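You operate a simulated robot arm through the tools that you are given. There is no shell and no other tool. Be economical: measure what you need, move in short steps, check, and stop when the job is done.

You run a simulated robot arm. Do the job below in one go: nothing can be reset, and whatever is moved stays where it is left.

## Task
Let the water out of the sink, rinse the teal-grip stirrer under the tap and stand it in its pot.
Fine: plug knob down before the tap runs; tap off at the end.
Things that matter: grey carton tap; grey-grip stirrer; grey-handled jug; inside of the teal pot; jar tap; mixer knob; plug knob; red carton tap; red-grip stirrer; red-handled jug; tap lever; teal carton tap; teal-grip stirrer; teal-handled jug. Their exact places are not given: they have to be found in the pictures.

It is judged by the outcome, as a careful person would: the job done as asked, and still so three seconds after it is handed in. It fails if anything else is knocked over, pushed out of place, dropped, spilled or broken.

## Robot
A 7-joint arm with a two-finger parallel gripper, hanging from a carriage that runs on a gantry, over the field with the corners [-1.319, -0.19], [0.981, -0.178], [0.975, 1.102], [-1.325, 1.09] (x, y) and turns from -6.528 to 5.48 rad about z. Base frame: it is fixed where the carriage stands at the start and does not move with it; the origin is on the floor, on the carriage's upright axis, x ahead of it, y to its left, z up. Units: m, rad, N and s.
With the tool pointing down near the work surface it reaches from about 0.38 to 0.74 m from the robot's upright axis, wherever it stands. Its first joint turns from -2.496 to 2.496 rad. Places, roughly: grey carton tap [1.5, -0.3, 1.1]; grey-grip stirrer [1.25, -0.25, 1]; grey-handled jug [1.75, 0, 1]; inside of the teal pot [1.4, -0.3, 0.9]; jar tap [1.1, -0.1, 0.9]; mixer knob [0.5, -0.2, 0.9]; plug knob [0.6, -0.4, 0.9]; red carton tap [1.7, -0.3, 1.1]; red-grip stirrer, teal-grip stirrer [1.25, 0, 1]; red-handled jug [1.25, 0, 1]; tap lever [0.5, -0.1, 0.9]; teal carton tap [1.9, -0.3, 1.1]; teal-handled jug [1.5, 0, 1]; water button [0.5, 0, 0.9]. Payload 1.57 kg.
The TCP is the grasp point between the finger pads, 0.03 m short of the fingertips. In the tool frame z runs along the fingers and y along their closing line. The gripper opens to 0.11 m. The fingers are 0.024 m wide and 0.012 m thick; the gripper's body (0.048 by 0.112 m) begins 0.078 m behind the TCP.
Orientation is told as [roll, pitch, yaw] about the base's x, y, z axes, in that order, counted from this pose: with the fingers straight down and closing along the base's y, the tool's x points along the base's -x, its y along +y and its z along -z.

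## Interface
- The arm moves only by the tool move_arm. Its argument "plan" is a list of rows, each a list of 7 numbers: the shift along the base's x, y, z in m, then the turn, a rotation vector about the base's x, y, z in rad, then the opening in per cent of the stroke, from 0 (shut) to 100 (fully open). In form: [[dx, dy, dz, ax, ay, az, fingers], ...]. A call has 1 to 8 rows; each row shifts and turns the commanded pose from where the row before left it. Each row takes 0.2 s and may step no farther than 0.05 m and 0.15 rad from the row before; otherwise, or with a gripper value out of range, the whole call is refused. A pose out of reach is approached as far as the arm can. The call stops where the force on the tool passes 40 N (or 10 N more than at its start, if that is more) or the arm is blocked; 0.2 s more then pass. Each finger travels about 0.045 m/s and halts on what it meets, pressing with about 25 N; the grip force reading is that of the motor and also rises with nothing between the fingers. The clock runs only during rows and for 0.2 s after the last one: add rows that do not move to give the fingers time. The reply holds the time, the measured pose of the TCP, the force on the tool along the base axes, the opening and the grip force, in the units named above and with some noise, with the torque about the TCP (base axes, N m) and any sound that the robot's microphone picked up.
- Cameras (640 x 400 px; columns grow to the right, rows downward): "scene" is now at [0.2887, -0.0234, 1.7987]; the picture's right is [-0.33, -0.94, 0.00], its down [-0.77, 0.27, -0.58] and it looks along [0.55, -0.19, -0.81] (base axes); focal length 264 px, centre (320, 200). "wrist" rides on the gripper at [0.07, 0.016, -0.141] in the tool frame; the picture's right is [-0.23, 0.97, 0.00], its down [-0.86, -0.20, -0.48] and it looks along [-0.47, -0.11, 0.88] (tool axes); focal length 222 px, centre (320, 200).
- grab_frame(camera): a new picture of that camera. The clock stands still meanwhile.
- lift_body(by): slides the trunk up (or, below 0, down) by that many m; the arm and the scene camera ride with it, the base frame stays. It gives what a move gives, with no picture.
- roll_base(legs): drives the robot by 1 to 6 legs, each [ahead, left, turn to the left] in m, m and rad, along the robot's own axes; the way and the turn of a leg run together, so that a leg with both is an arc; at most 1.5 m and 3.142 rad a leg. The arm and the cameras ride along, it lands a little off, and it stops where it bumps. It keeps to its track: a leg is cut to what the track allows. It gives what a move gives.
- aim_head(pan, tilt): turns the head with the scene camera to pan (to the left, within 2.705 rad either way) and tilt (down, from -0.506 to 1.204), counted from straight ahead of the robot. It gives what a move gives.
- locate(camera, pixels): for up to 12 pixels [column, row] of the newest picture of that camera ("zoom" is the newest enlarged one), the place [x, y, z] in the base frame of the surface seen there, good to about 0.002 m. The clock stands still meanwhile.
- close_up(camera, box): a new picture of the part [left, top, right, bottom] of that camera's present view, enlarged. The clock stands still meanwhile.
- hand_in(): hands the job in; it is judged then, once.

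Keep the steps short. Do not move on a guess: measure, check each grasp and each placing, and mend mistakes. In all there are 80 turns and 48 pictures (those below and enlarged ones count). Leave the gripper open and the arm clear of the work at the hand-in unless told otherwise, and finish with a single line.

The tools are called as name(argument=value, ...) on one line, values as JSON. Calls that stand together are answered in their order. move_arm: Moves the arm, as the interface text tells. Its arguments: {"type":"object","properties":{"plan":{"type":"array","items":{"type":"array","items":{"type":"number"}}}},"required":["plan"]} The other tools are called the same way: lift_body (by) slides the trunk up or down; roll_base (legs) drives the base; aim_head (pan, tilt) turns the head that bears the scene camera; grab_frame (camera) takes a picture; locate (camera, pixels) gives the place of the surface under pixels of a picture; close_up (camera, box) takes an enlarged picture of a part of a camera's view; hand_in () hands the job in.

At the start:

```text
clock: 0.0
eef_pos: [0.7856, 0.0493, 1.2093]
orientation: [0.0, 0.0, -0.001]
ft_force: [0.7, 0.2, 0.7]
wrist_torque: [0.0, -0.01, -0.02]
grip_width: 0.11
grasp_force: 0.2
trunk travel left (down, up): [-0.475, 0.12]
robot x, y, heading: [0.0013, -0.0005, -0.006]
head pan, tilt: [-0.337, 0.948]
```

scene: 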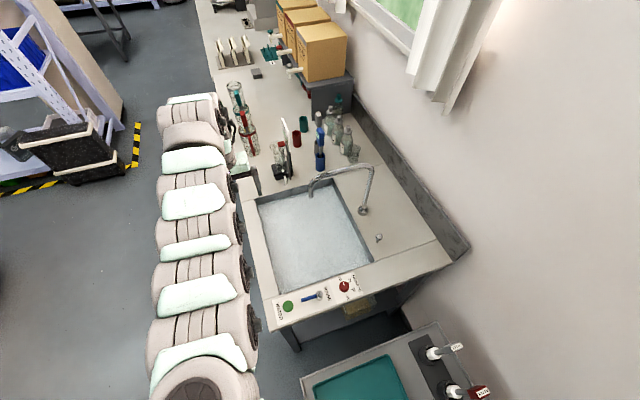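
wrist: 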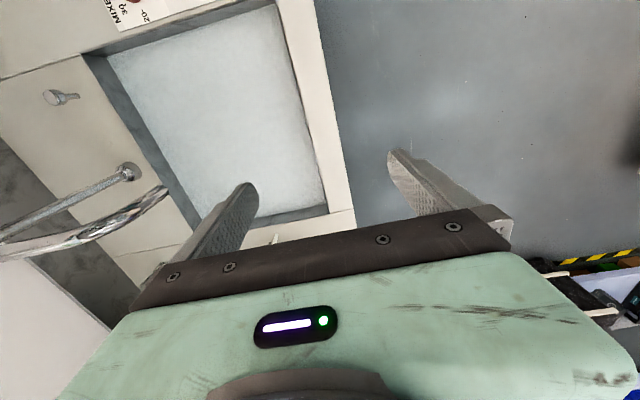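

I see the sink with water, the control panel at about (315,297), and the pots and stirrers at about (240-300,110-180). I'll take close-ups of both areas.

close_up(camera="scene", box=[250, 220, 410, 320])

locate(camera="scene", pixels=[[288, 306], [312, 296], [344, 286], [379, 238], [363, 211], [310, 195], [370, 168], [300, 240], [262, 205], [315, 220]])

close_up(camera="scene", box=[210, 70, 370, 190])

locate(camera="zoom", pixels=[[320, 200], [100, 100]])

```text
4.00 times, centred on (330, 270) of scene
```

zoom: 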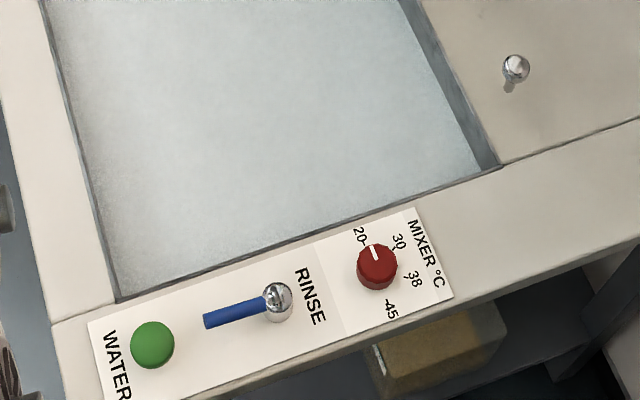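

```text
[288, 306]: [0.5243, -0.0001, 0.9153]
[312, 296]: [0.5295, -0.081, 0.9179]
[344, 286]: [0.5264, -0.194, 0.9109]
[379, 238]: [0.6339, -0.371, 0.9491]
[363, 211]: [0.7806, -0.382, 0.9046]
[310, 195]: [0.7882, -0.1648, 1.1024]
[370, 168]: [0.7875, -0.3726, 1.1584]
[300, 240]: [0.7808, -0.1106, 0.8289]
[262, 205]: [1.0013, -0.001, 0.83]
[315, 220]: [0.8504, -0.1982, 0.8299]
```

```text
3.33 times, centred on (290, 130) of scene
```

zoom: 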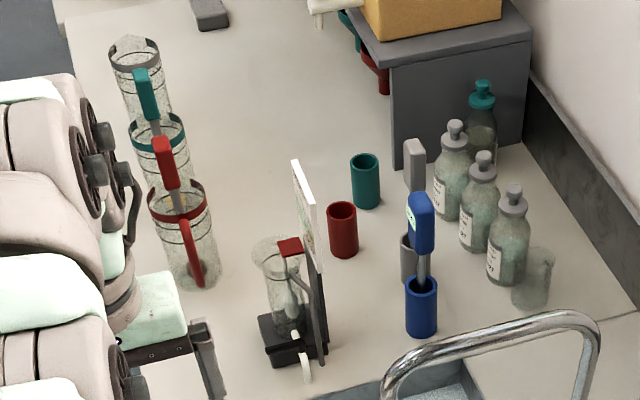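

```text
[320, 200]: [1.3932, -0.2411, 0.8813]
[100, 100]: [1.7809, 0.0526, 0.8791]
```

The plug knob stands up at (0.634,-0.371,0.949), and the deck around it is about 0.905. The panel holds a green WATER button, a blue RINSE lever and a MIXER knob. I'll pull the arm back in x, clear of the tap, close the fingers and go toward the knob.

move_arm(plan=[[-0.05, 0, 0, 0, 0, 0, 0], [-0.05, 0, 0, 0, 0, 0, 0], [-0.05, 0, 0, 0, 0, 0, 0], [0, -0.05, 0, 0, 0, 0, 0], [0, -0.05, 0, 0, 0, 0, 0], [0, -0.05, 0, 0, 0, 0, 0], [0, -0.05, 0, 0, 0, 0, 0], [0, -0.05, 0, 0, 0, 0, 0]])

roll_base(legs=[[0, -0.15, 0]])

grab_frame(camera="wrist")

```text
clock: 1.8
eef_pos: [0.7128, -0.2026, 1.2092]
orientation: [0.0, 0.001, 0.002]
ft_force: [0.9, 1.0, 0.0]
wrist_torque: [-0.08, -0.01, 0.0]
grip_width: 0.0
grasp_force: 21.2
out of reach, approached as far as the arm can: row 2, 3
trunk travel left (down, up): [-0.475, 0.12]
robot x, y, heading: [-0.0011, 0.0007, -0.001]
head pan, tilt: [-0.337, 0.948]
```

```text
clock: 3.2
eef_pos: [0.7136, -0.3528, 1.2082]
orientation: [0.0, -0.002, 0.004]
ft_force: [1.3, 0.2, 0.1]
wrist_torque: [-0.01, 0.01, -0.01]
grip_width: 0.0001
grasp_force: 21.0
trunk travel left (down, up): [-0.475, 0.12]
robot x, y, heading: [0.002, -0.1495, -0.001]
head pan, tilt: [-0.337, 0.948]
```

```text
43 pictures are left
```

wrist: 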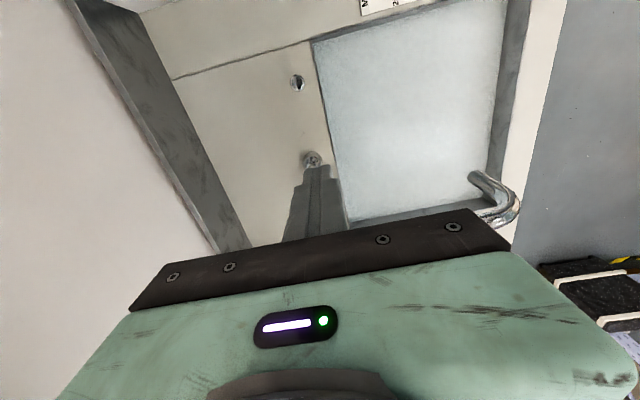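

The arm can't retract below x≈0.71 at this height, so I'll drive the carriage back 0.08 and locate the plug knob from the wrist view.

roll_base(legs=[[-0.08, 0, 0]])

grab_frame(camera="wrist")

```text
clock: 4.2
eef_pos: [0.6349, -0.3547, 1.209]
orientation: [-0.001, -0.001, 0.0]
ft_force: [0.2, 0.8, 0.5]
wrist_torque: [-0.01, -0.02, -0.02]
grip_width: 0.0
grasp_force: 21.2
trunk travel left (down, up): [-0.475, 0.12]
robot x, y, heading: [-0.0788, -0.1519, 0.002]
head pan, tilt: [-0.337, 0.948]
```

```text
42 pictures are left
```

wrist: 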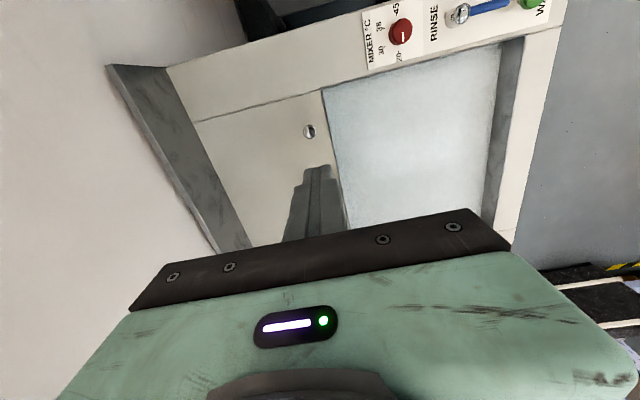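

locate(camera="wrist", pixels=[[309, 131], [309, 136], [305, 131], [313, 132], [290, 131]])

close_up(camera="wrist", box=[260, 0, 580, 200])

```text
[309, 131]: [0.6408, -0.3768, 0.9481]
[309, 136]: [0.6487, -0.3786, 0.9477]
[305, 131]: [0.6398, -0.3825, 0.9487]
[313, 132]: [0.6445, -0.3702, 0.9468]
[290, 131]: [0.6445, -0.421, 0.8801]
```

```text
2.00 times, centred on (420, 100) of wrist
```

zoom: 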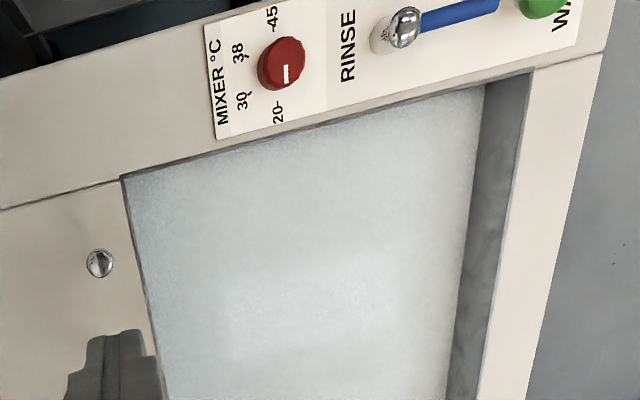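

The knob centre is about (0.641,-0.376) with its top at 0.95, and the deck there is 0.88. I'll align over it and descend to just above.

move_arm(plan=[[0.006, -0.021, -0.03, 0, 0, 0, 0], [0, 0, -0.05, 0, 0, 0, 0], [0, 0, -0.05, 0, 0, 0, 0], [0, 0, -0.05, 0, 0, 0, 0], [0, 0, 0, 0, 0, 0, 0]])

grab_frame(camera="wrist")

```text
clock: 5.5
eef_pos: [0.641, -0.3765, 1.0296]
orientation: [0.001, -0.002, 0.0]
ft_force: [0.1, 0.4, 0.1]
wrist_torque: [-0.01, -0.03, 0.02]
grip_width: 0.0002
grasp_force: 21.3
trunk travel left (down, up): [-0.475, 0.12]
robot x, y, heading: [-0.0801, -0.1528, 0.004]
head pan, tilt: [-0.337, 0.948]
```

```text
40 pictures are left
```

wrist: 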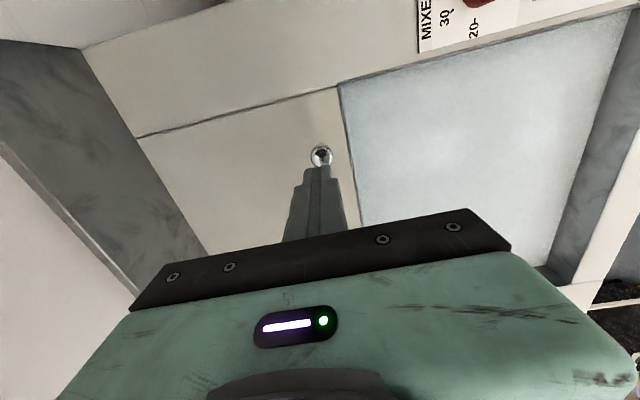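

The fingertips line up with the knob. Pressing down in short steps.

move_arm(plan=[[0, 0, -0.03, 0, 0, 0, 0], [0, 0, -0.015, 0, 0, 0, 0], [0, 0, -0.01, 0, 0, 0, 0], [0, 0, -0.01, 0, 0, 0, 0], [0, 0, -0.01, 0, 0, 0, 0], [0, 0, -0.01, 0, 0, 0, 0]])

grab_frame(camera="wrist")

```text
clock: 6.8
eef_pos: [0.6399, -0.3764, 0.9654]
orientation: [0.001, -0.001, 0.002]
ft_force: [-0.1, -0.4, 0.1]
wrist_torque: [0.01, 0.02, 0.01]
grip_width: 0.0001
grasp_force: 21.2
out of reach, approached as far as the arm can: row 5, 6
trunk travel left (down, up): [-0.475, 0.12]
robot x, y, heading: [-0.0793, -0.1515, 0.004]
head pan, tilt: [-0.337, 0.948]
```

```text
39 pictures are left
```

wrist: 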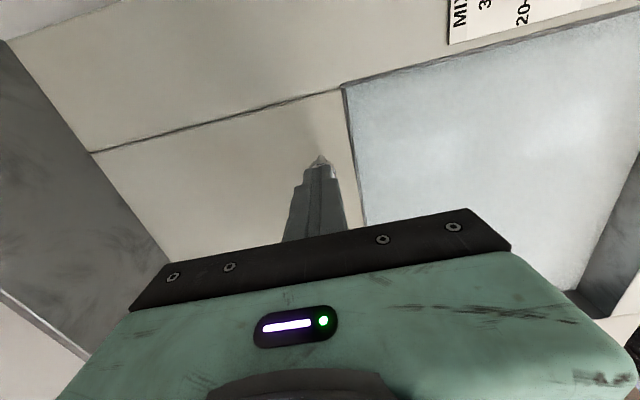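

The arm runs out of reach with the tips at 0.935. I'll lower the trunk a little instead, in small steps.

lift_body(by=-0.01)

lift_body(by=-0.01)

```text
clock: 7.4
eef_pos: [0.6425, -0.3758, 0.9566]
orientation: [-0.001, -0.002, 0.001]
ft_force: [-5.2, 1.3, 18.4]
wrist_torque: [0.06, 0.16, -0.01]
grip_width: 0.0002
grasp_force: 21.5
trunk travel left (down, up): [-0.465, 0.13]
robot x, y, heading: [-0.0784, -0.1516, 0.003]
head pan, tilt: [-0.337, 0.948]
```

```text
clock: 7.8
eef_pos: [0.6426, -0.3777, 0.9564]
orientation: [0.001, -0.003, 0.003]
ft_force: [-7.8, 2.7, 23.4]
wrist_torque: [0.15, 0.2, -0.04]
grip_width: 0.0002
grasp_force: 20.8
trunk travel left (down, up): [-0.462, 0.133]
robot x, y, heading: [-0.076, -0.1498, 0.002]
head pan, tilt: [-0.337, 0.948]
stopped: the force on the tool passed its limit at 51 N (the readings are from after the stop); the commanded pose is now the measured one
```

The force jumped to 51 N at tip z=0.926, so the knob is probably at its stop. I'll lift off and look at the knob and the water.

move_arm(plan=[[0, 0, 0.05, 0, 0, 0, 0], [0, 0, 0.05, 0, 0, 0, 0], [0, 0, 0.05, 0, 0, 0, 0], [-0.02, 0, 0.04, 0, 0, 0, 0]])

grab_frame(camera="wrist")

grab_frame(camera="scene")

```text
clock: 8.8
eef_pos: [0.6215, -0.3761, 1.1434]
orientation: [0.0, 0.001, 0.002]
ft_force: [-0.1, -0.1, -0.4]
wrist_torque: [0.03, -0.03, 0.01]
grip_width: 0.0004
grasp_force: 21.2
trunk travel left (down, up): [-0.462, 0.133]
robot x, y, heading: [-0.0812, -0.1511, 0.004]
head pan, tilt: [-0.337, 0.948]
```

```text
38 pictures are left
```

wrist: 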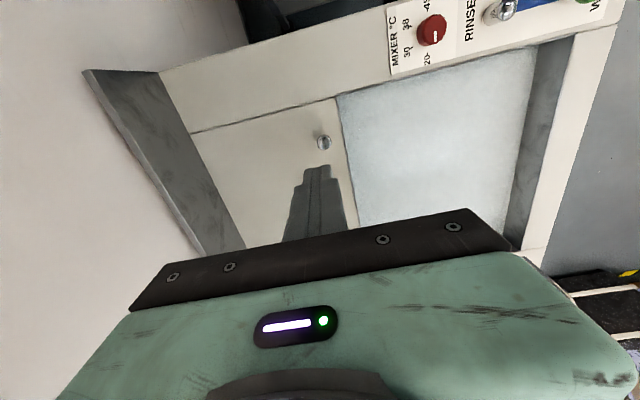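

```text
37 pictures are left
```

scene: 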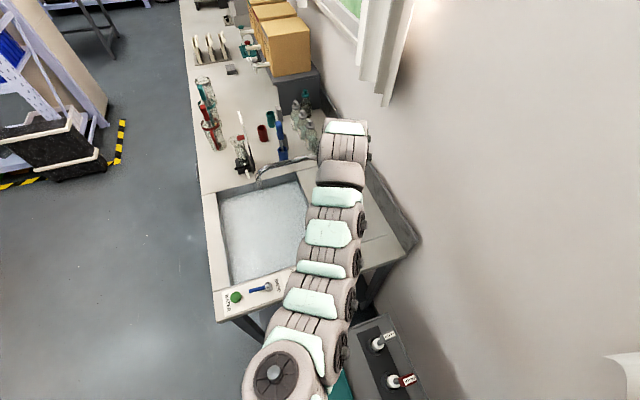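

locate(camera="wrist", pixels=[[324, 142], [420, 130], [480, 180]])

locate(camera="scene", pixels=[[260, 215], [245, 255], [260, 288], [236, 298], [267, 285]])

```text
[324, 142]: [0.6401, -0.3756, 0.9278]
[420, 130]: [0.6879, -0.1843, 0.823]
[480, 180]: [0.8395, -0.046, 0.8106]
```

```text
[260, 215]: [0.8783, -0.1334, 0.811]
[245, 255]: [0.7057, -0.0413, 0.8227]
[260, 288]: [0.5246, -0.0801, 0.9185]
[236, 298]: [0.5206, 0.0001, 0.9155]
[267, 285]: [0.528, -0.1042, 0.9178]
```

The knob is down (top at 0.928) and the water level is falling (0.829 to 0.811). Next I'll look closely at the lever panel and at the stirrers.

close_up(camera="scene", box=[210, 270, 290, 320])

close_up(camera="scene", box=[180, 70, 340, 170])

```text
8.00 times, centred on (250, 295) of scene
```

zoom: 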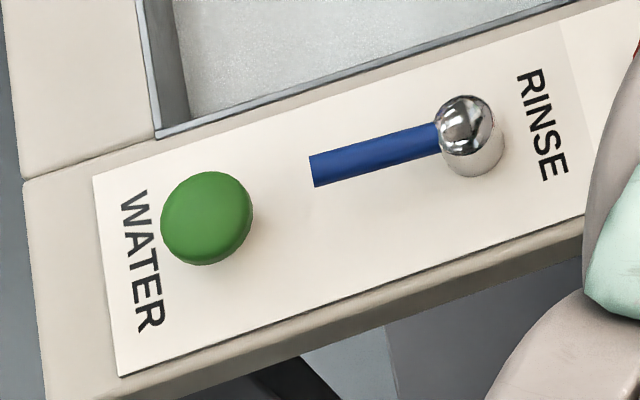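

```text
4.00 times, centred on (260, 120) of scene
```

zoom: 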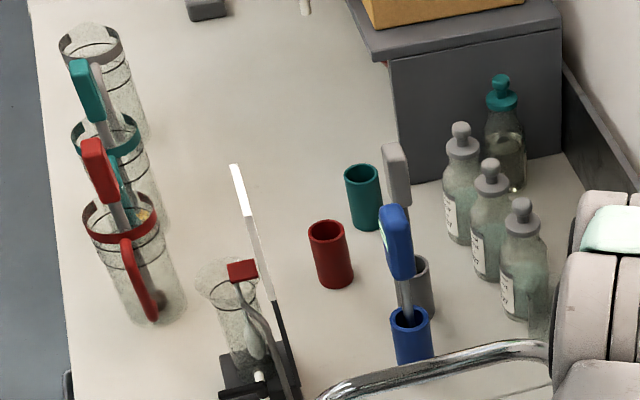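

The blue bar points to +y from a chrome post at about (0.528,-0.104). I'll measure the bar and the plate, plus the stirrer, jugs, pots and tap spout.

locate(camera="scene", pixels=[[249, 290], [250, 293], [264, 289], [258, 296], [255, 284], [269, 283], [263, 287]])

locate(camera="zoom", pixels=[[80, 63], [95, 65], [90, 90], [86, 145], [345, 172], [380, 170], [361, 178], [92, 118], [72, 135], [138, 138], [108, 210], [95, 150]])

```text
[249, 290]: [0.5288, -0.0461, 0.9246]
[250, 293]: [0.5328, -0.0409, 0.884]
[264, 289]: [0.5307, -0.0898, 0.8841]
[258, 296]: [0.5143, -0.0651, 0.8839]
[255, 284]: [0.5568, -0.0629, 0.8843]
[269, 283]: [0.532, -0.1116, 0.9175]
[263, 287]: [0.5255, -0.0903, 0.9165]
```

```text
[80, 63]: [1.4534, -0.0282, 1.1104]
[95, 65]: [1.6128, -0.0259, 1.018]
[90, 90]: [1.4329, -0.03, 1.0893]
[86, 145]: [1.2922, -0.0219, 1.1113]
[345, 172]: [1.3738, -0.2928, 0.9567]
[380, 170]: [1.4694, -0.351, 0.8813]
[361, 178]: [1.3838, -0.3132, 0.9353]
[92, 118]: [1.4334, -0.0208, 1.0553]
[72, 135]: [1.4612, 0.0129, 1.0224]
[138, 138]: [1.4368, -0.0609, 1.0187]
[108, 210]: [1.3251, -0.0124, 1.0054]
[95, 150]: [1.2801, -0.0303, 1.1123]
```

The bar spans y −0.10 to −0.045 at x≈0.527, z≈0.915–0.925, above a plate at 0.884. I'll move to the near side of its free end, above it.

move_arm(plan=[[-0.0195, 0.0455, 0, 0, 0, 0, 0], [-0.0195, 0.0455, 0, 0, 0, 0, 0], [-0.0195, 0.0455, 0, 0, 0, 0, 0], [-0.0195, 0.0455, 0, 0, 0, 0, 0], [-0.0195, 0.0455, 0, 0, 0, 0, 0], [-0.0195, 0.0455, 0, 0, 0, 0, 0], [-0.0195, 0.0455, 0, 0, 0, 0, 0], [0, 0, -0.05, 0, 0, 0, 0]])

move_arm(plan=[[0, 0, -0.05, 0, 0, 0, 0], [0, 0, -0.03, 0, 0, 0, 0], [0, 0, 0, 0, 0, 0, 0]])

grab_frame(camera="wrist")

```text
clock: 10.6
eef_pos: [0.5426, -0.0851, 1.0217]
orientation: [0.0, -0.001, 0.003]
ft_force: [0.5, -0.2, 0.3]
wrist_torque: [0.0, 0.01, -0.01]
grip_width: 0.0
grasp_force: 21.1
out of reach, approached as far as the arm can: row 2, 3, 4, 5, 6, 7
trunk travel left (down, up): [-0.462, 0.133]
robot x, y, heading: [-0.0796, -0.1547, 0.003]
head pan, tilt: [-0.337, 0.948]
```

```text
clock: 11.4
eef_pos: [0.5466, -0.0853, 0.9425]
orientation: [0.001, -0.006, 0.001]
ft_force: [11.3, 3.0, 3.9]
wrist_torque: [0.06, -0.3, 0.0]
grip_width: 0.0
grasp_force: 21.3
trunk travel left (down, up): [-0.462, 0.133]
robot x, y, heading: [-0.0814, -0.1515, 0.004]
head pan, tilt: [-0.337, 0.948]
```

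```text
34 pictures are left
```

wrist: 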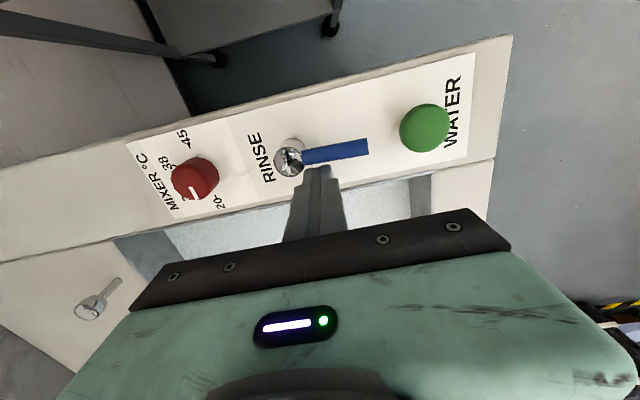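

My second call came too soon. The arm's reach limit left the fingers at (0.546,-0.085), lightly touching the lever's far side (11 N). I'll lift off, move to the free end and come down on the sink side of it.

move_arm(plan=[[0.01, 0, 0.03, 0, 0, 0, 0], [0.01, 0.03, 0.02, 0, 0, 0, 0], [0, 0, 0, 0, 0, 0, 0]])

grab_frame(camera="wrist")

```text
clock: 12.2
eef_pos: [0.5646, -0.0551, 0.9888]
orientation: [0.001, 0.0, 0.002]
ft_force: [0.0, -0.1, 0.2]
wrist_torque: [-0.03, 0.01, 0.0]
grip_width: 0.0001
grasp_force: 21.4
trunk travel left (down, up): [-0.462, 0.133]
robot x, y, heading: [-0.0802, -0.1509, -0.002]
head pan, tilt: [-0.337, 0.948]
```

```text
33 pictures are left
```

wrist: 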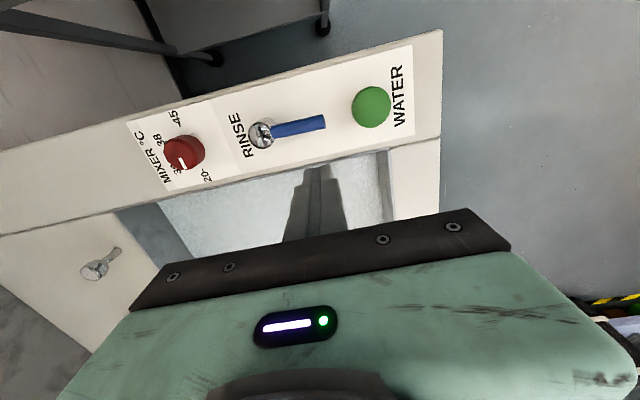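

move_arm(plan=[[0, 0, -0.05, 0, 0, 0, 0], [-0.015, 0, 0, 0, 0, 0, 0], [-0.01, 0, 0, 0, 0, 0, 0], [-0.01, 0, 0, 0, 0, 0, 0]])

grab_frame(camera="wrist")

```text
clock: 13.2
eef_pos: [0.5461, -0.0565, 0.9453]
orientation: [0.0, -0.029, -0.003]
ft_force: [20.6, 1.7, -4.2]
wrist_torque: [0.05, -0.67, -0.01]
grip_width: 0.0002
grasp_force: 20.9
trunk travel left (down, up): [-0.462, 0.133]
robot x, y, heading: [-0.0783, -0.1498, 0.002]
head pan, tilt: [-0.337, 0.948]
stopped in row 4: the force on the tool passed its limit at 56 N (the readings are from after the stop); the commanded pose is now the measured one
```

```text
32 pictures are left
```

wrist: 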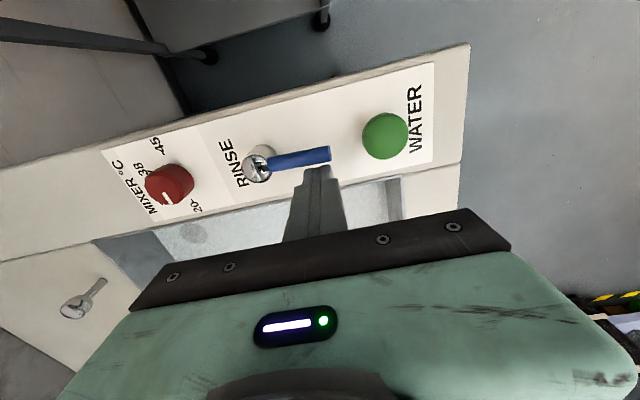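

The lever does not swing toward −x (56 N). I'll lift, back the carriage 0.08 so I'm on the near side, and try pushing it toward the sink.

move_arm(plan=[[0.01, 0, 0, 0, 0, 0, 0], [0, 0, 0.05, 0, 0, 0, 0], [0, 0, 0.02, 0, 0, 0, 0], [0, 0, 0, 0, 0, 0, 0]])

roll_base(legs=[[-0.08, 0, 0]])

grab_frame(camera="scene")

```text
clock: 14.2
eef_pos: [0.5488, -0.0557, 1.0122]
orientation: [0.0, -0.019, -0.003]
ft_force: [-0.6, -0.1, -0.4]
wrist_torque: [0.0, 0.05, 0.0]
grip_width: 0.0
grasp_force: 21.3
trunk travel left (down, up): [-0.462, 0.133]
robot x, y, heading: [-0.075, -0.1512, 0.004]
head pan, tilt: [-0.337, 0.948]
```

```text
clock: 15.2
eef_pos: [0.4699, -0.0572, 1.0115]
orientation: [0.001, -0.021, -0.003]
ft_force: [-0.5, -0.6, 0.0]
wrist_torque: [0.0, -0.01, 0.02]
grip_width: 0.0001
grasp_force: 21.4
trunk travel left (down, up): [-0.462, 0.133]
robot x, y, heading: [-0.158, -0.1554, 0.002]
head pan, tilt: [-0.337, 0.948]
```

```text
31 pictures are left
```

scene: 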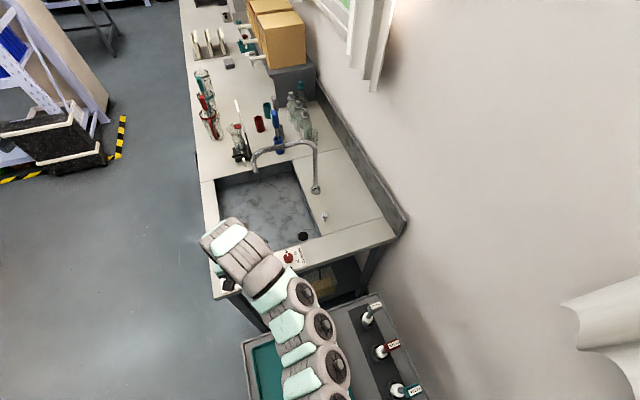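

The sink is drained. I'll go down on the near side and push toward +x.

move_arm(plan=[[0, 0, -0.05, 0, 0, 0, 0], [0, 0, -0.025, 0, 0, 0, 0], [0.02, 0, 0, 0, 0, 0, 0], [0.015, 0, 0, 0, 0, 0, 0], [0.01, 0, 0, 0, 0, 0, 0], [0.01, 0, 0, 0, 0, 0, 0]])

grab_frame(camera="wrist")

```text
clock: 16.6
eef_pos: [0.5228, -0.0589, 0.9352]
orientation: [-0.002, -0.019, -0.003]
ft_force: [-0.6, 0.5, 0.4]
wrist_torque: [0.0, 0.0, -0.03]
grip_width: 0.0001
grasp_force: 21.5
trunk travel left (down, up): [-0.462, 0.133]
robot x, y, heading: [-0.1574, -0.1513, 0.003]
head pan, tilt: [-0.337, 0.948]
```

```text
30 pictures are left
```

wrist: 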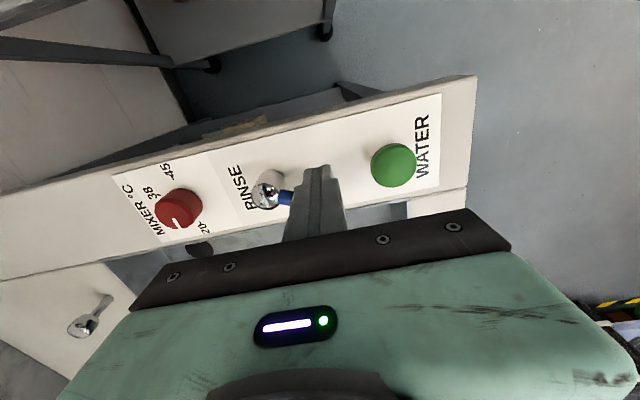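

The lever swings freely toward the sink. I'll push further along its arc.

move_arm(plan=[[0.015, 0, 0, 0, 0, 0, 0], [0.015, -0.005, 0, 0, 0, 0, 0], [0.012, -0.008, 0, 0, 0, 0, 0], [0, 0, 0, 0, 0, 0, 0]])

grab_frame(camera="scene")

grab_frame(camera="wrist")

```text
clock: 17.6
eef_pos: [0.5673, -0.0715, 0.9381]
orientation: [0.001, -0.019, -0.002]
ft_force: [-0.5, 0.1, 0.3]
wrist_torque: [-0.02, -0.03, 0.03]
grip_width: 0.0
grasp_force: 21.0
trunk travel left (down, up): [-0.462, 0.133]
robot x, y, heading: [-0.1551, -0.1517, 0.004]
head pan, tilt: [-0.337, 0.948]
```

```text
29 pictures are left
```

scene: 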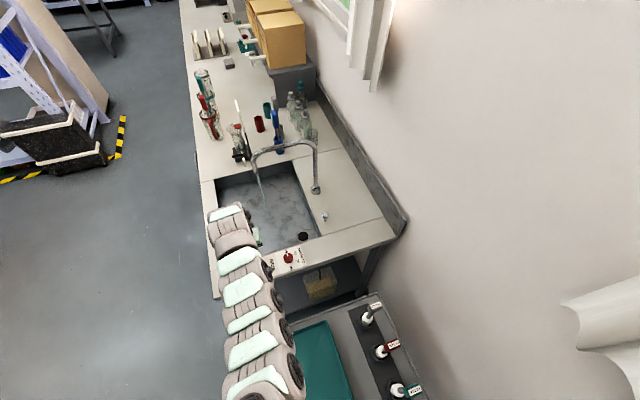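

```text
28 pictures are left
```

wrist: 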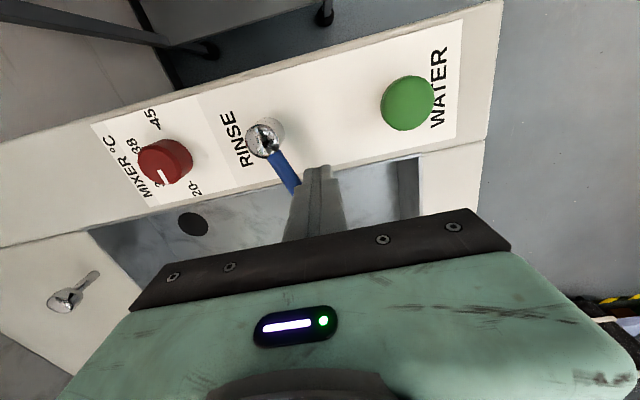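

Water is now running from the spout (thin stream near scene (262,190)). I'll raise the arm, lift the trunk and drive along the aisle to the jugs.

move_arm(plan=[[-0.02, 0.02, 0.03, 0, 0.019, 0, 0], [0, 0, 0.05, 0, 0, 0, 30], [0, 0, 0.05, 0, 0, 0, 50], [0.03, 0, 0.04, 0, 0, 0, 70], [0.03, 0, 0.04, 0, 0, 0, 100], [0.03, 0, 0.04, 0, 0, 0, 100]])

lift_body(by=0.13)

roll_base(legs=[[0, 0.35, 0], [0.85, 0, 0]])

aim_head(pan=-0.35, tilt=0.9)

grab_frame(camera="scene")

```text
clock: 19.0
eef_pos: [0.6344, -0.0483, 1.1909]
orientation: [-0.002, 0.0, -0.001]
ft_force: [-0.5, 0.2, -0.9]
wrist_torque: [-0.03, -0.04, -0.02]
grip_width: 0.0982
grasp_force: 0.1
trunk travel left (down, up): [-0.462, 0.133]
robot x, y, heading: [-0.1572, -0.157, 0.0]
head pan, tilt: [-0.337, 0.948]
```

```text
clock: 20.6
eef_pos: [0.6355, -0.0494, 1.319]
orientation: [0.0, 0.0, -0.002]
ft_force: [0.2, 0.4, 1.2]
wrist_torque: [0.05, -0.01, -0.02]
grip_width: 0.11
grasp_force: 0.0
trunk travel left (down, up): [-0.592, 0.003]
robot x, y, heading: [-0.1559, -0.1493, 0.001]
head pan, tilt: [-0.337, 0.948]
```

```text
clock: 27.1
eef_pos: [1.5112, 0.2949, 1.3181]
orientation: [0.0, -0.001, -0.011]
ft_force: [0.8, 0.3, -0.2]
wrist_torque: [0.02, -0.02, -0.01]
grip_width: 0.1099
grasp_force: 0.2
trunk travel left (down, up): [-0.592, 0.003]
robot x, y, heading: [0.7185, 0.202, -0.01]
head pan, tilt: [-0.337, 0.948]
```

```text
clock: 27.8
eef_pos: [1.5105, 0.2934, 1.3193]
orientation: [-0.001, 0.002, -0.012]
ft_force: [0.3, -0.6, 0.4]
wrist_torque: [0.01, 0.02, 0.01]
grip_width: 0.1103
grasp_force: 0.0
trunk travel left (down, up): [-0.592, 0.003]
robot x, y, heading: [0.7144, 0.1994, -0.01]
head pan, tilt: [-0.351, 0.901]
```

```text
27 pictures are left
```

scene: 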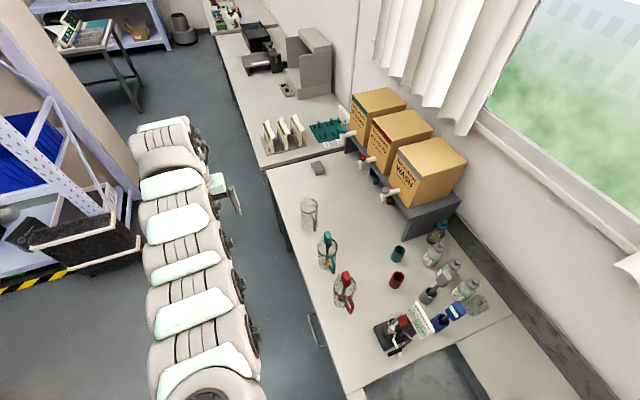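

close_up(camera="scene", box=[285, 190, 445, 310])

```text
3.33 times, centred on (365, 250) of scene
```

zoom: 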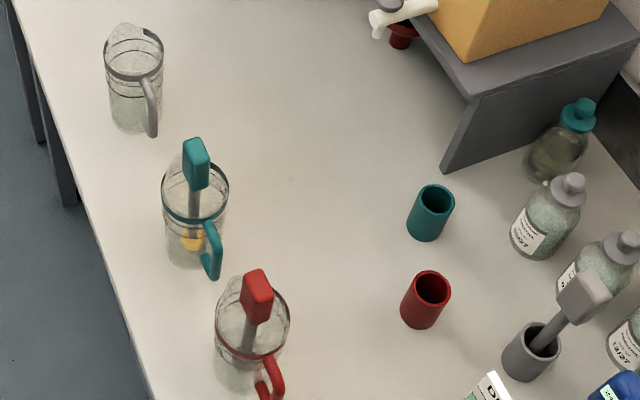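

The teal stirrer stands in the teal jug. Measuring its grip, shaft and jug rim, and the teal pot.

locate(camera="zoom", pixels=[[193, 145], [203, 143], [185, 148], [186, 165], [196, 165], [206, 165], [190, 183], [206, 184], [193, 205], [420, 196], [450, 200], [436, 205]])

locate(camera="zoom", pixels=[[194, 220], [163, 195], [228, 190], [193, 224], [191, 240], [212, 260], [195, 265], [434, 188], [420, 210], [432, 240], [425, 235], [217, 225]])

```text
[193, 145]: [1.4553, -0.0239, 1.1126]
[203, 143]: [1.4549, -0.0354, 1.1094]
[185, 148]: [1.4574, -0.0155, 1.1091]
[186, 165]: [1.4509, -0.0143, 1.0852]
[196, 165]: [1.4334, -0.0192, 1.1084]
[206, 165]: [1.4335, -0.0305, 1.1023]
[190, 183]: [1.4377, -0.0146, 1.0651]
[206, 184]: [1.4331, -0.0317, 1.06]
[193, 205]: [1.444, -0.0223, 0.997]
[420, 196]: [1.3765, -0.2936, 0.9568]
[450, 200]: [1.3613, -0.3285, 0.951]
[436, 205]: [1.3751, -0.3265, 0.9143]
```

```text
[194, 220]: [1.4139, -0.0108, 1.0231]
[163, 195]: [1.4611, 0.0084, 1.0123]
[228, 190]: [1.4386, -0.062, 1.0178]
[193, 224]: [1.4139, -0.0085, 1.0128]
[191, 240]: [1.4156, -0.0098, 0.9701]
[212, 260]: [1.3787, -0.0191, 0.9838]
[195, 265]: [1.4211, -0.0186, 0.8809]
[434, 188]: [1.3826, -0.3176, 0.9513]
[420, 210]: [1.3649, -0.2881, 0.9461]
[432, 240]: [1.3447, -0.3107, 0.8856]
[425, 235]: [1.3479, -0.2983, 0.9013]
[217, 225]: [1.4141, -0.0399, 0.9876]
```

The grip is nearly vertical: centre (1.446,-0.025), z 1.055–1.112, about 24 mm in x and 20 mm in y. I'll roll closer and bring the open gripper above it.

roll_base(legs=[[0.03, -0.1, 0]])

move_arm(plan=[[-0.018, -0.043, -0.01, 0, 0, 0, 100], [-0.018, -0.043, -0.01, 0, 0, 0, 100], [-0.018, -0.043, -0.02, 0, 0, 0, 100], [-0.018, -0.043, -0.01, 0, 0, 0, 100], [-0.018, -0.043, -0.02, 0, 0, 0, 100], [0, 0, 0, 0, 0, 0, 100]])

grab_frame(camera="wrist")

```text
clock: 28.9
eef_pos: [1.5397, 0.1939, 1.3182]
orientation: [0.0, 0.0, -0.013]
ft_force: [0.1, -0.4, 0.0]
wrist_torque: [0.0, -0.01, 0.02]
grip_width: 0.1102
grasp_force: 0.1
trunk travel left (down, up): [-0.592, 0.003]
robot x, y, heading: [0.7469, 0.0998, -0.011]
head pan, tilt: [-0.351, 0.901]
```

```text
refused: row 3 steps farther than a row can; nothing moved
```

```text
25 pictures are left
```

wrist: 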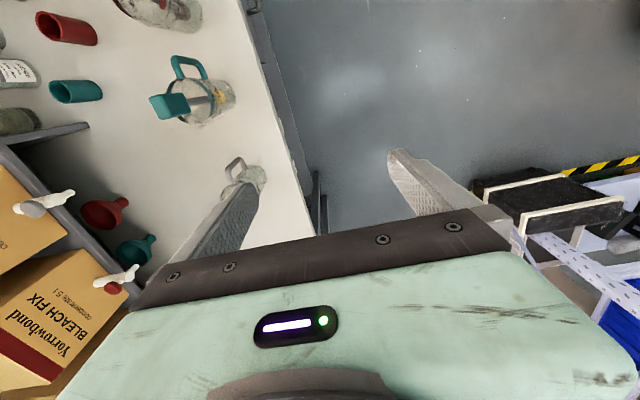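

A row was too long, so I'll redo it with smaller steps.

move_arm(plan=[[-0.016, -0.037, -0.012, 0, 0, 0, 100], [-0.016, -0.037, -0.012, 0, 0, 0, 100], [-0.016, -0.037, -0.012, 0, 0, 0, 100], [-0.016, -0.037, -0.012, 0, 0, 0, 100], [-0.016, -0.037, -0.012, 0, 0, 0, 100], [-0.014, -0.034, -0.01, 0, 0, 0.012, 100], [0, 0, 0, 0, 0, 0, 100]])

grab_frame(camera="wrist")

```text
clock: 30.5
eef_pos: [1.4477, -0.0241, 1.2496]
orientation: [0.0, -0.002, 0.001]
ft_force: [0.4, -0.4, 0.4]
wrist_torque: [-0.01, -0.02, 0.01]
grip_width: 0.11
grasp_force: 0.0
trunk travel left (down, up): [-0.592, 0.003]
robot x, y, heading: [0.7456, 0.0958, -0.005]
head pan, tilt: [-0.351, 0.901]
```

```text
24 pictures are left
```

wrist: 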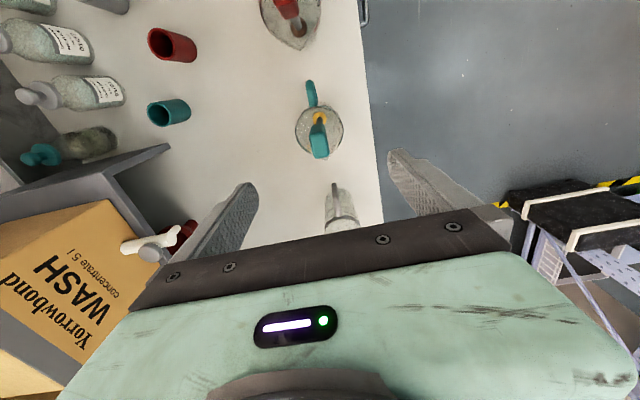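

The grip (318,140) sits between the fingers. Checking its place from here.

locate(camera="wrist", pixels=[[319, 155], [311, 152], [326, 152], [319, 148], [317, 135]])

```text
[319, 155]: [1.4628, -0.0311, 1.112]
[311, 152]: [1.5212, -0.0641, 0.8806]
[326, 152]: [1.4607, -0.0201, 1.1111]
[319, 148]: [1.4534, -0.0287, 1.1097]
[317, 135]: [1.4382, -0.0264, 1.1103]
```

The grip centre is about (1.449,-0.026). Descending to TCP z≈1.083 and closing.

move_arm(plan=[[0.001, -0.002, -0.05, 0, 0, 0, 100], [0, 0, -0.05, 0, 0, 0, 100], [0, 0, -0.045, 0, 0, 0, 100], [0, 0, -0.022, 0, 0, 0, 60], [0, 0, 0, 0, 0, 0, 40]])

move_arm(plan=[[0, 0, 0, 0, 0, 0, 20], [0, 0, 0, 0, 0, 0, 0], [0, 0, 0, 0, 0, 0, 0], [0, 0, 0, 0, 0, 0, 0], [0, 0, 0, 0, 0, 0, 0]])

grab_frame(camera="wrist")

```text
clock: 31.7
eef_pos: [1.4478, -0.0265, 1.0804]
orientation: [0.0, 0.0, 0.001]
ft_force: [0.3, -0.3, 0.5]
wrist_torque: [-0.01, -0.04, 0.0]
grip_width: 0.0596
grasp_force: 0.5
trunk travel left (down, up): [-0.592, 0.003]
robot x, y, heading: [0.748, 0.0964, -0.011]
head pan, tilt: [-0.351, 0.901]
```

```text
clock: 32.9
eef_pos: [1.4489, -0.0246, 1.0818]
orientation: [-0.001, -0.001, -0.001]
ft_force: [0.4, 0.4, -0.8]
wrist_torque: [0.01, -0.01, 0.01]
grip_width: 0.0216
grasp_force: 25.1
trunk travel left (down, up): [-0.592, 0.003]
robot x, y, heading: [0.7468, 0.0992, -0.008]
head pan, tilt: [-0.351, 0.901]
```

```text
23 pictures are left
```

wrist: 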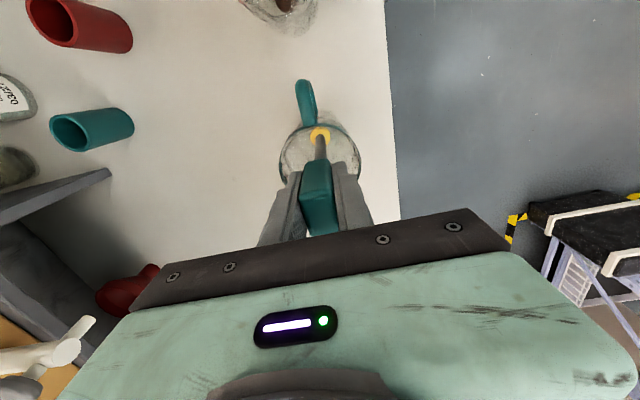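

The grip is held (0.0216 m, 25 N). Lifting straight up.

move_arm(plan=[[0, 0, 0.03, 0, 0, 0, 0], [0, 0, 0.04, 0, 0, 0, 0], [0, 0, 0.04, 0, 0, 0, 0], [0, 0, 0.04, 0, 0, 0, 0], [0, 0, 0.04, 0, 0, 0, 0], [0, 0, 0.04, 0, 0, 0, 0], [0, 0, 0, 0, 0, 0, 0]])

grab_frame(camera="scene")

```text
clock: 34.5
eef_pos: [1.4498, -0.0262, 1.312]
orientation: [0.0, 0.001, 0.0]
ft_force: [-0.7, 0.0, -0.7]
wrist_torque: [0.04, -0.01, -0.01]
grip_width: 0.0215
grasp_force: 25.2
trunk travel left (down, up): [-0.592, 0.003]
robot x, y, heading: [0.7454, 0.097, -0.01]
head pan, tilt: [-0.351, 0.901]
```

```text
22 pictures are left
```

scene: 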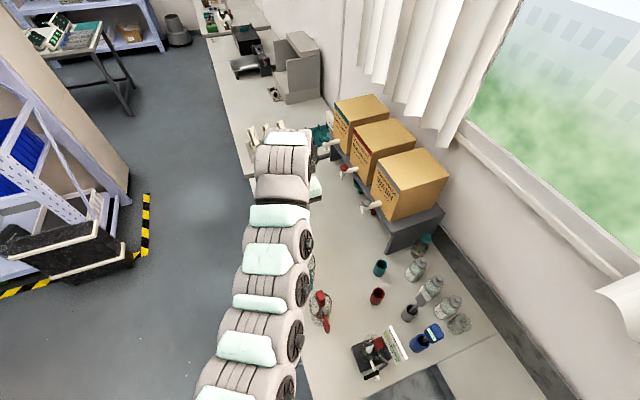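

The stirrer is out. I'll move sideways into the aisle, then drive back toward the sink, and look at the stirrer.

roll_base(legs=[[0, 0.24, 0], [-0.66, 0, 0]])

aim_head(pan=-0.45, tilt=0.85)

grab_frame(camera="scene")

grab_frame(camera="wrist")

```text
clock: 39.5
eef_pos: [0.7993, 0.2181, 1.3122]
orientation: [0.0, 0.0, -0.01]
ft_force: [-0.4, 0.2, -0.2]
wrist_torque: [0.01, 0.01, -0.04]
grip_width: 0.0216
grasp_force: 24.8
trunk travel left (down, up): [-0.592, 0.003]
robot x, y, heading: [0.0963, 0.3528, -0.019]
head pan, tilt: [-0.351, 0.901]
```

```text
clock: 40.2
eef_pos: [0.7981, 0.2191, 1.3126]
orientation: [0.001, 0.001, -0.01]
ft_force: [-0.4, -0.2, -1.0]
wrist_torque: [0.02, 0.01, 0.0]
grip_width: 0.0218
grasp_force: 24.8
trunk travel left (down, up): [-0.592, 0.003]
robot x, y, heading: [0.0981, 0.3526, -0.02]
head pan, tilt: [-0.45, 0.85]
```

```text
21 pictures are left
```

scene: 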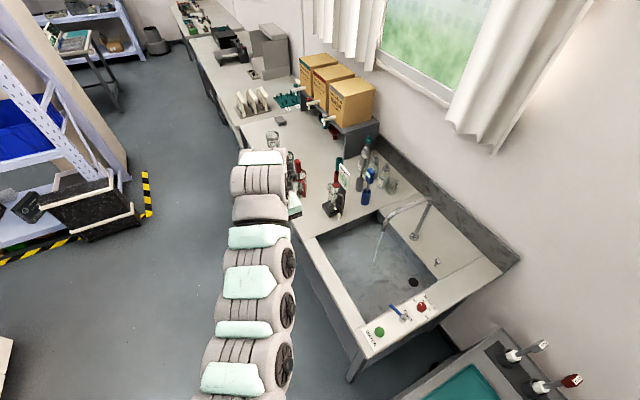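

```text
20 pictures are left
```

wrist: 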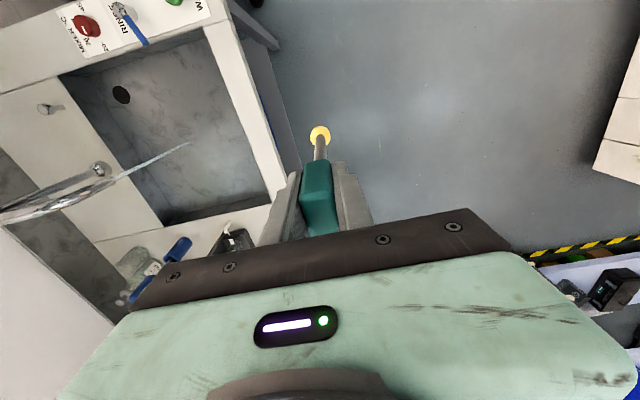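

The stirrer's head has a yellow coating. I'll measure the head, spout mouth, stream and sink rims.

locate(camera="wrist", pixels=[[320, 133], [313, 133], [329, 135], [319, 127], [320, 148], [188, 143], [176, 149], [160, 158], [130, 170], [100, 168]])

close_up(camera="scene", box=[310, 180, 470, 280])

locate(camera="scene", pixels=[[377, 246], [374, 262], [380, 236], [383, 224], [384, 220], [388, 212], [308, 240], [345, 220], [420, 200], [340, 290]])

```text
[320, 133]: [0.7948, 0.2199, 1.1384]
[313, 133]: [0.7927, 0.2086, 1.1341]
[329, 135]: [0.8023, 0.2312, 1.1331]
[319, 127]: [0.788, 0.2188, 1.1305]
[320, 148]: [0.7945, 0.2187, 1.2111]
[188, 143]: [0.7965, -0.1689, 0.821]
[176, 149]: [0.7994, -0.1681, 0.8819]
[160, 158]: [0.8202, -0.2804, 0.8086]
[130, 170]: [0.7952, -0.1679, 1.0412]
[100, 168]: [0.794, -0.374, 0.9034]
```

```text
4.00 times, centred on (390, 230) of scene
```

zoom: 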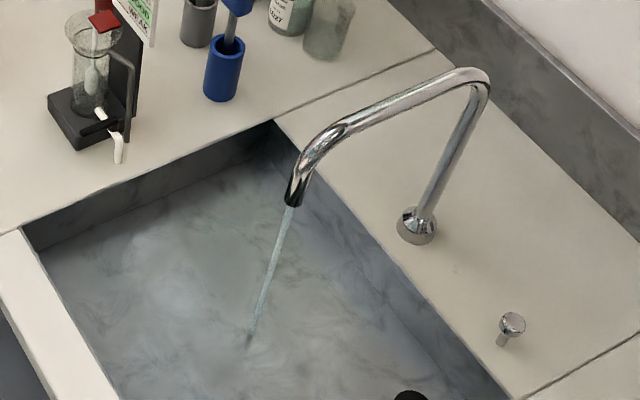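

```text
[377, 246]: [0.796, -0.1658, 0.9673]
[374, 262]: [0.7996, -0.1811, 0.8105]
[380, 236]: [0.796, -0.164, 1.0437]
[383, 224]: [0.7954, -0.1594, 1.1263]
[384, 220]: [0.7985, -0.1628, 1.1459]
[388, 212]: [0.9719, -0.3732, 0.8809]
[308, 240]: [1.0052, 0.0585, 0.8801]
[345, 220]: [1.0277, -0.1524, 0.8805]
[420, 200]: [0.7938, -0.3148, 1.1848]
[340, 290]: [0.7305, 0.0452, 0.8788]
```

The stream falls vertically at (0.796,-0.166), from about 1.085 down to 0.81. The yellow head is about 0.185 below the TCP. I'll tilt the tool 0.7 rad here in the clear so the head points to −y, then lower it, then move it under the spout.

move_arm(plan=[[0, 0, 0, -0.14, 0, 0, 0], [0, 0, 0, -0.14, 0, 0, 0], [0, 0, 0, -0.14, 0, 0, 0], [0, 0, 0, -0.14, 0, 0, 0], [0, 0, 0, -0.14, 0, 0, 0], [0, 0, -0.04, 0, 0, 0, 0], [0, 0, -0.04, 0, 0, 0, 0], [0, 0, 0, 0, 0, 0, 0]])

```text
clock: 42.0
eef_pos: [0.7993, 0.2199, 1.2322]
orientation: [-0.701, -0.007, -0.01]
ft_force: [-1.3, -0.2, -0.5]
wrist_torque: [0.04, -0.03, 0.01]
grip_width: 0.0219
grasp_force: 25.0
trunk travel left (down, up): [-0.592, 0.003]
robot x, y, heading: [0.0916, 0.3484, -0.021]
head pan, tilt: [-0.45, 0.85]
```

Tilt reached. Lowering 0.12 more, then driving −y by 0.18 to stop short of the stream.

move_arm(plan=[[0, 0, -0.04, 0, 0, 0, 0], [0, 0, -0.04, 0, 0, 0, 0], [0, 0, -0.04, 0, 0, 0, 0], [0, 0, 0, 0, 0, 0, 0]])

roll_base(legs=[[0, -0.18, 0]])

grab_frame(camera="wrist")

```text
clock: 43.0
eef_pos: [0.7978, 0.2197, 1.1145]
orientation: [-0.701, -0.006, -0.008]
ft_force: [-0.6, 0.2, -0.9]
wrist_torque: [0.05, -0.02, -0.01]
grip_width: 0.0215
grasp_force: 25.3
trunk travel left (down, up): [-0.592, 0.003]
robot x, y, heading: [0.096, 0.3514, -0.018]
head pan, tilt: [-0.45, 0.85]
```

```text
clock: 44.5
eef_pos: [0.7949, 0.0384, 1.1135]
orientation: [-0.701, -0.006, -0.011]
ft_force: [-0.1, 0.4, -1.5]
wrist_torque: [0.08, 0.03, 0.01]
grip_width: 0.0218
grasp_force: 24.5
trunk travel left (down, up): [-0.592, 0.003]
robot x, y, heading: [0.0929, 0.1721, -0.02]
head pan, tilt: [-0.45, 0.85]
```

```text
18 pictures are left
```

wrist: 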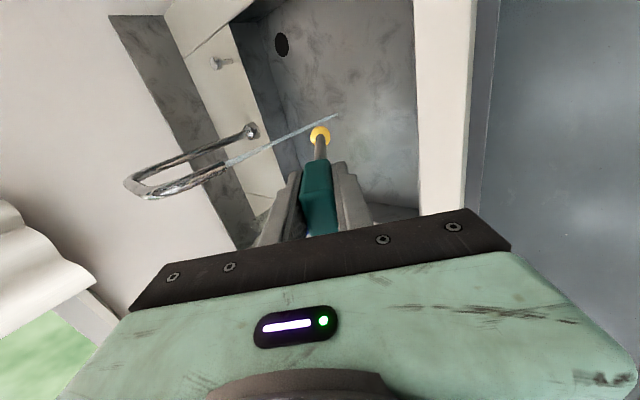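

locate(camera="wrist", pixels=[[320, 133], [313, 134], [328, 135], [300, 132], [280, 141], [240, 158], [226, 162]])

```text
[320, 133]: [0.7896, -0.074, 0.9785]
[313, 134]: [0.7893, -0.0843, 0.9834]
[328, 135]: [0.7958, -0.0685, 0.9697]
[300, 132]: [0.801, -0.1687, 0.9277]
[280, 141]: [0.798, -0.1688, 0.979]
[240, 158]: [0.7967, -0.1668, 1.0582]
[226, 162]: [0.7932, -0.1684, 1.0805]
```

The head is at about (0.792,-0.078,0.972) and the stream at (0.797,-0.168). I'll move the head under the stream.

move_arm(plan=[[0.004, -0.045, 0, 0, 0, 0, 0], [0, -0.043, 0, 0, 0, 0, 0], [0, 0, 0, 0, 0, 0, 0], [0, 0, 0, 0, 0, 0, 0], [0, 0, 0, 0, 0, 0, 0], [0, 0, 0, 0, 0, 0, 0], [0, 0, 0, 0, 0, 0, 0], [0, 0, 0, 0, 0, 0, 0]])

close_up(camera="wrist", box=[200, 80, 400, 205])

```text
clock: 46.3
eef_pos: [0.7976, -0.0491, 1.1131]
orientation: [-0.698, -0.006, -0.011]
ft_force: [0.2, -0.1, -1.5]
wrist_torque: [0.06, 0.0, -0.03]
grip_width: 0.0214
grasp_force: 24.8
trunk travel left (down, up): [-0.592, 0.003]
robot x, y, heading: [0.095, 0.1718, -0.022]
head pan, tilt: [-0.45, 0.85]
```

```text
3.20 times, centred on (300, 142) of wrist
```

zoom: 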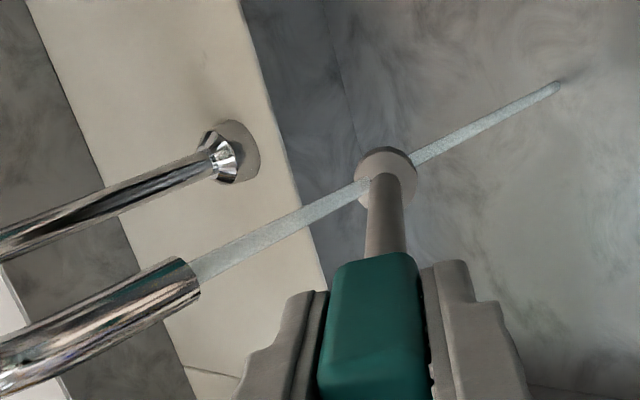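

The yellow is gone and the head is clean grey. I'll rinse a little longer with a small sweep, then back out toward +y.

move_arm(plan=[[0, 0.012, 0, 0, 0, 0, 0], [0, 0, 0, 0, 0, 0, 0], [0, -0.024, 0, 0, 0, 0, 0], [0, 0, 0, 0, 0, 0, 0], [0, 0.012, 0, 0, 0, 0, 0], [0, 0, 0, 0, 0, 0, 0], [0, 0, 0, 0, 0, 0, 0], [0, 0, 0, 0, 0, 0, 0]])

roll_base(legs=[[0, 0.25, 0]])

close_up(camera="wrist", box=[200, 80, 400, 205])

```text
clock: 48.1
eef_pos: [0.7959, -0.049, 1.1147]
orientation: [-0.699, -0.009, -0.01]
ft_force: [0.9, 0.5, 0.1]
wrist_torque: [0.06, 0.0, 0.0]
grip_width: 0.0214
grasp_force: 25.0
trunk travel left (down, up): [-0.592, 0.003]
robot x, y, heading: [0.0948, 0.1721, -0.02]
head pan, tilt: [-0.45, 0.85]
```

```text
clock: 49.9
eef_pos: [0.8024, 0.1984, 1.1145]
orientation: [-0.699, -0.009, -0.011]
ft_force: [0.4, -0.6, -1.1]
wrist_torque: [0.04, 0.01, 0.0]
grip_width: 0.0214
grasp_force: 25.2
trunk travel left (down, up): [-0.592, 0.003]
robot x, y, heading: [0.0961, 0.4132, -0.022]
head pan, tilt: [-0.45, 0.85]
```

```text
3.20 times, centred on (300, 142) of wrist
```

zoom: 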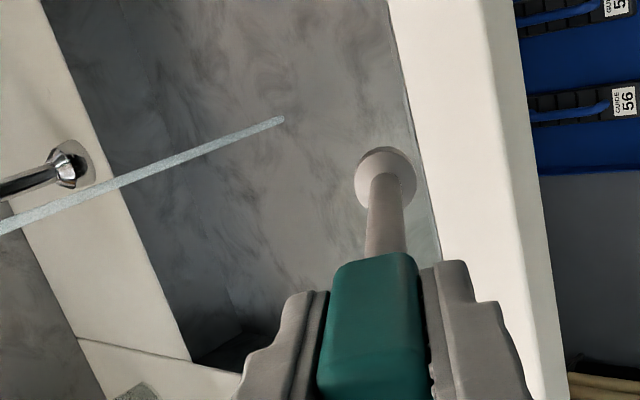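

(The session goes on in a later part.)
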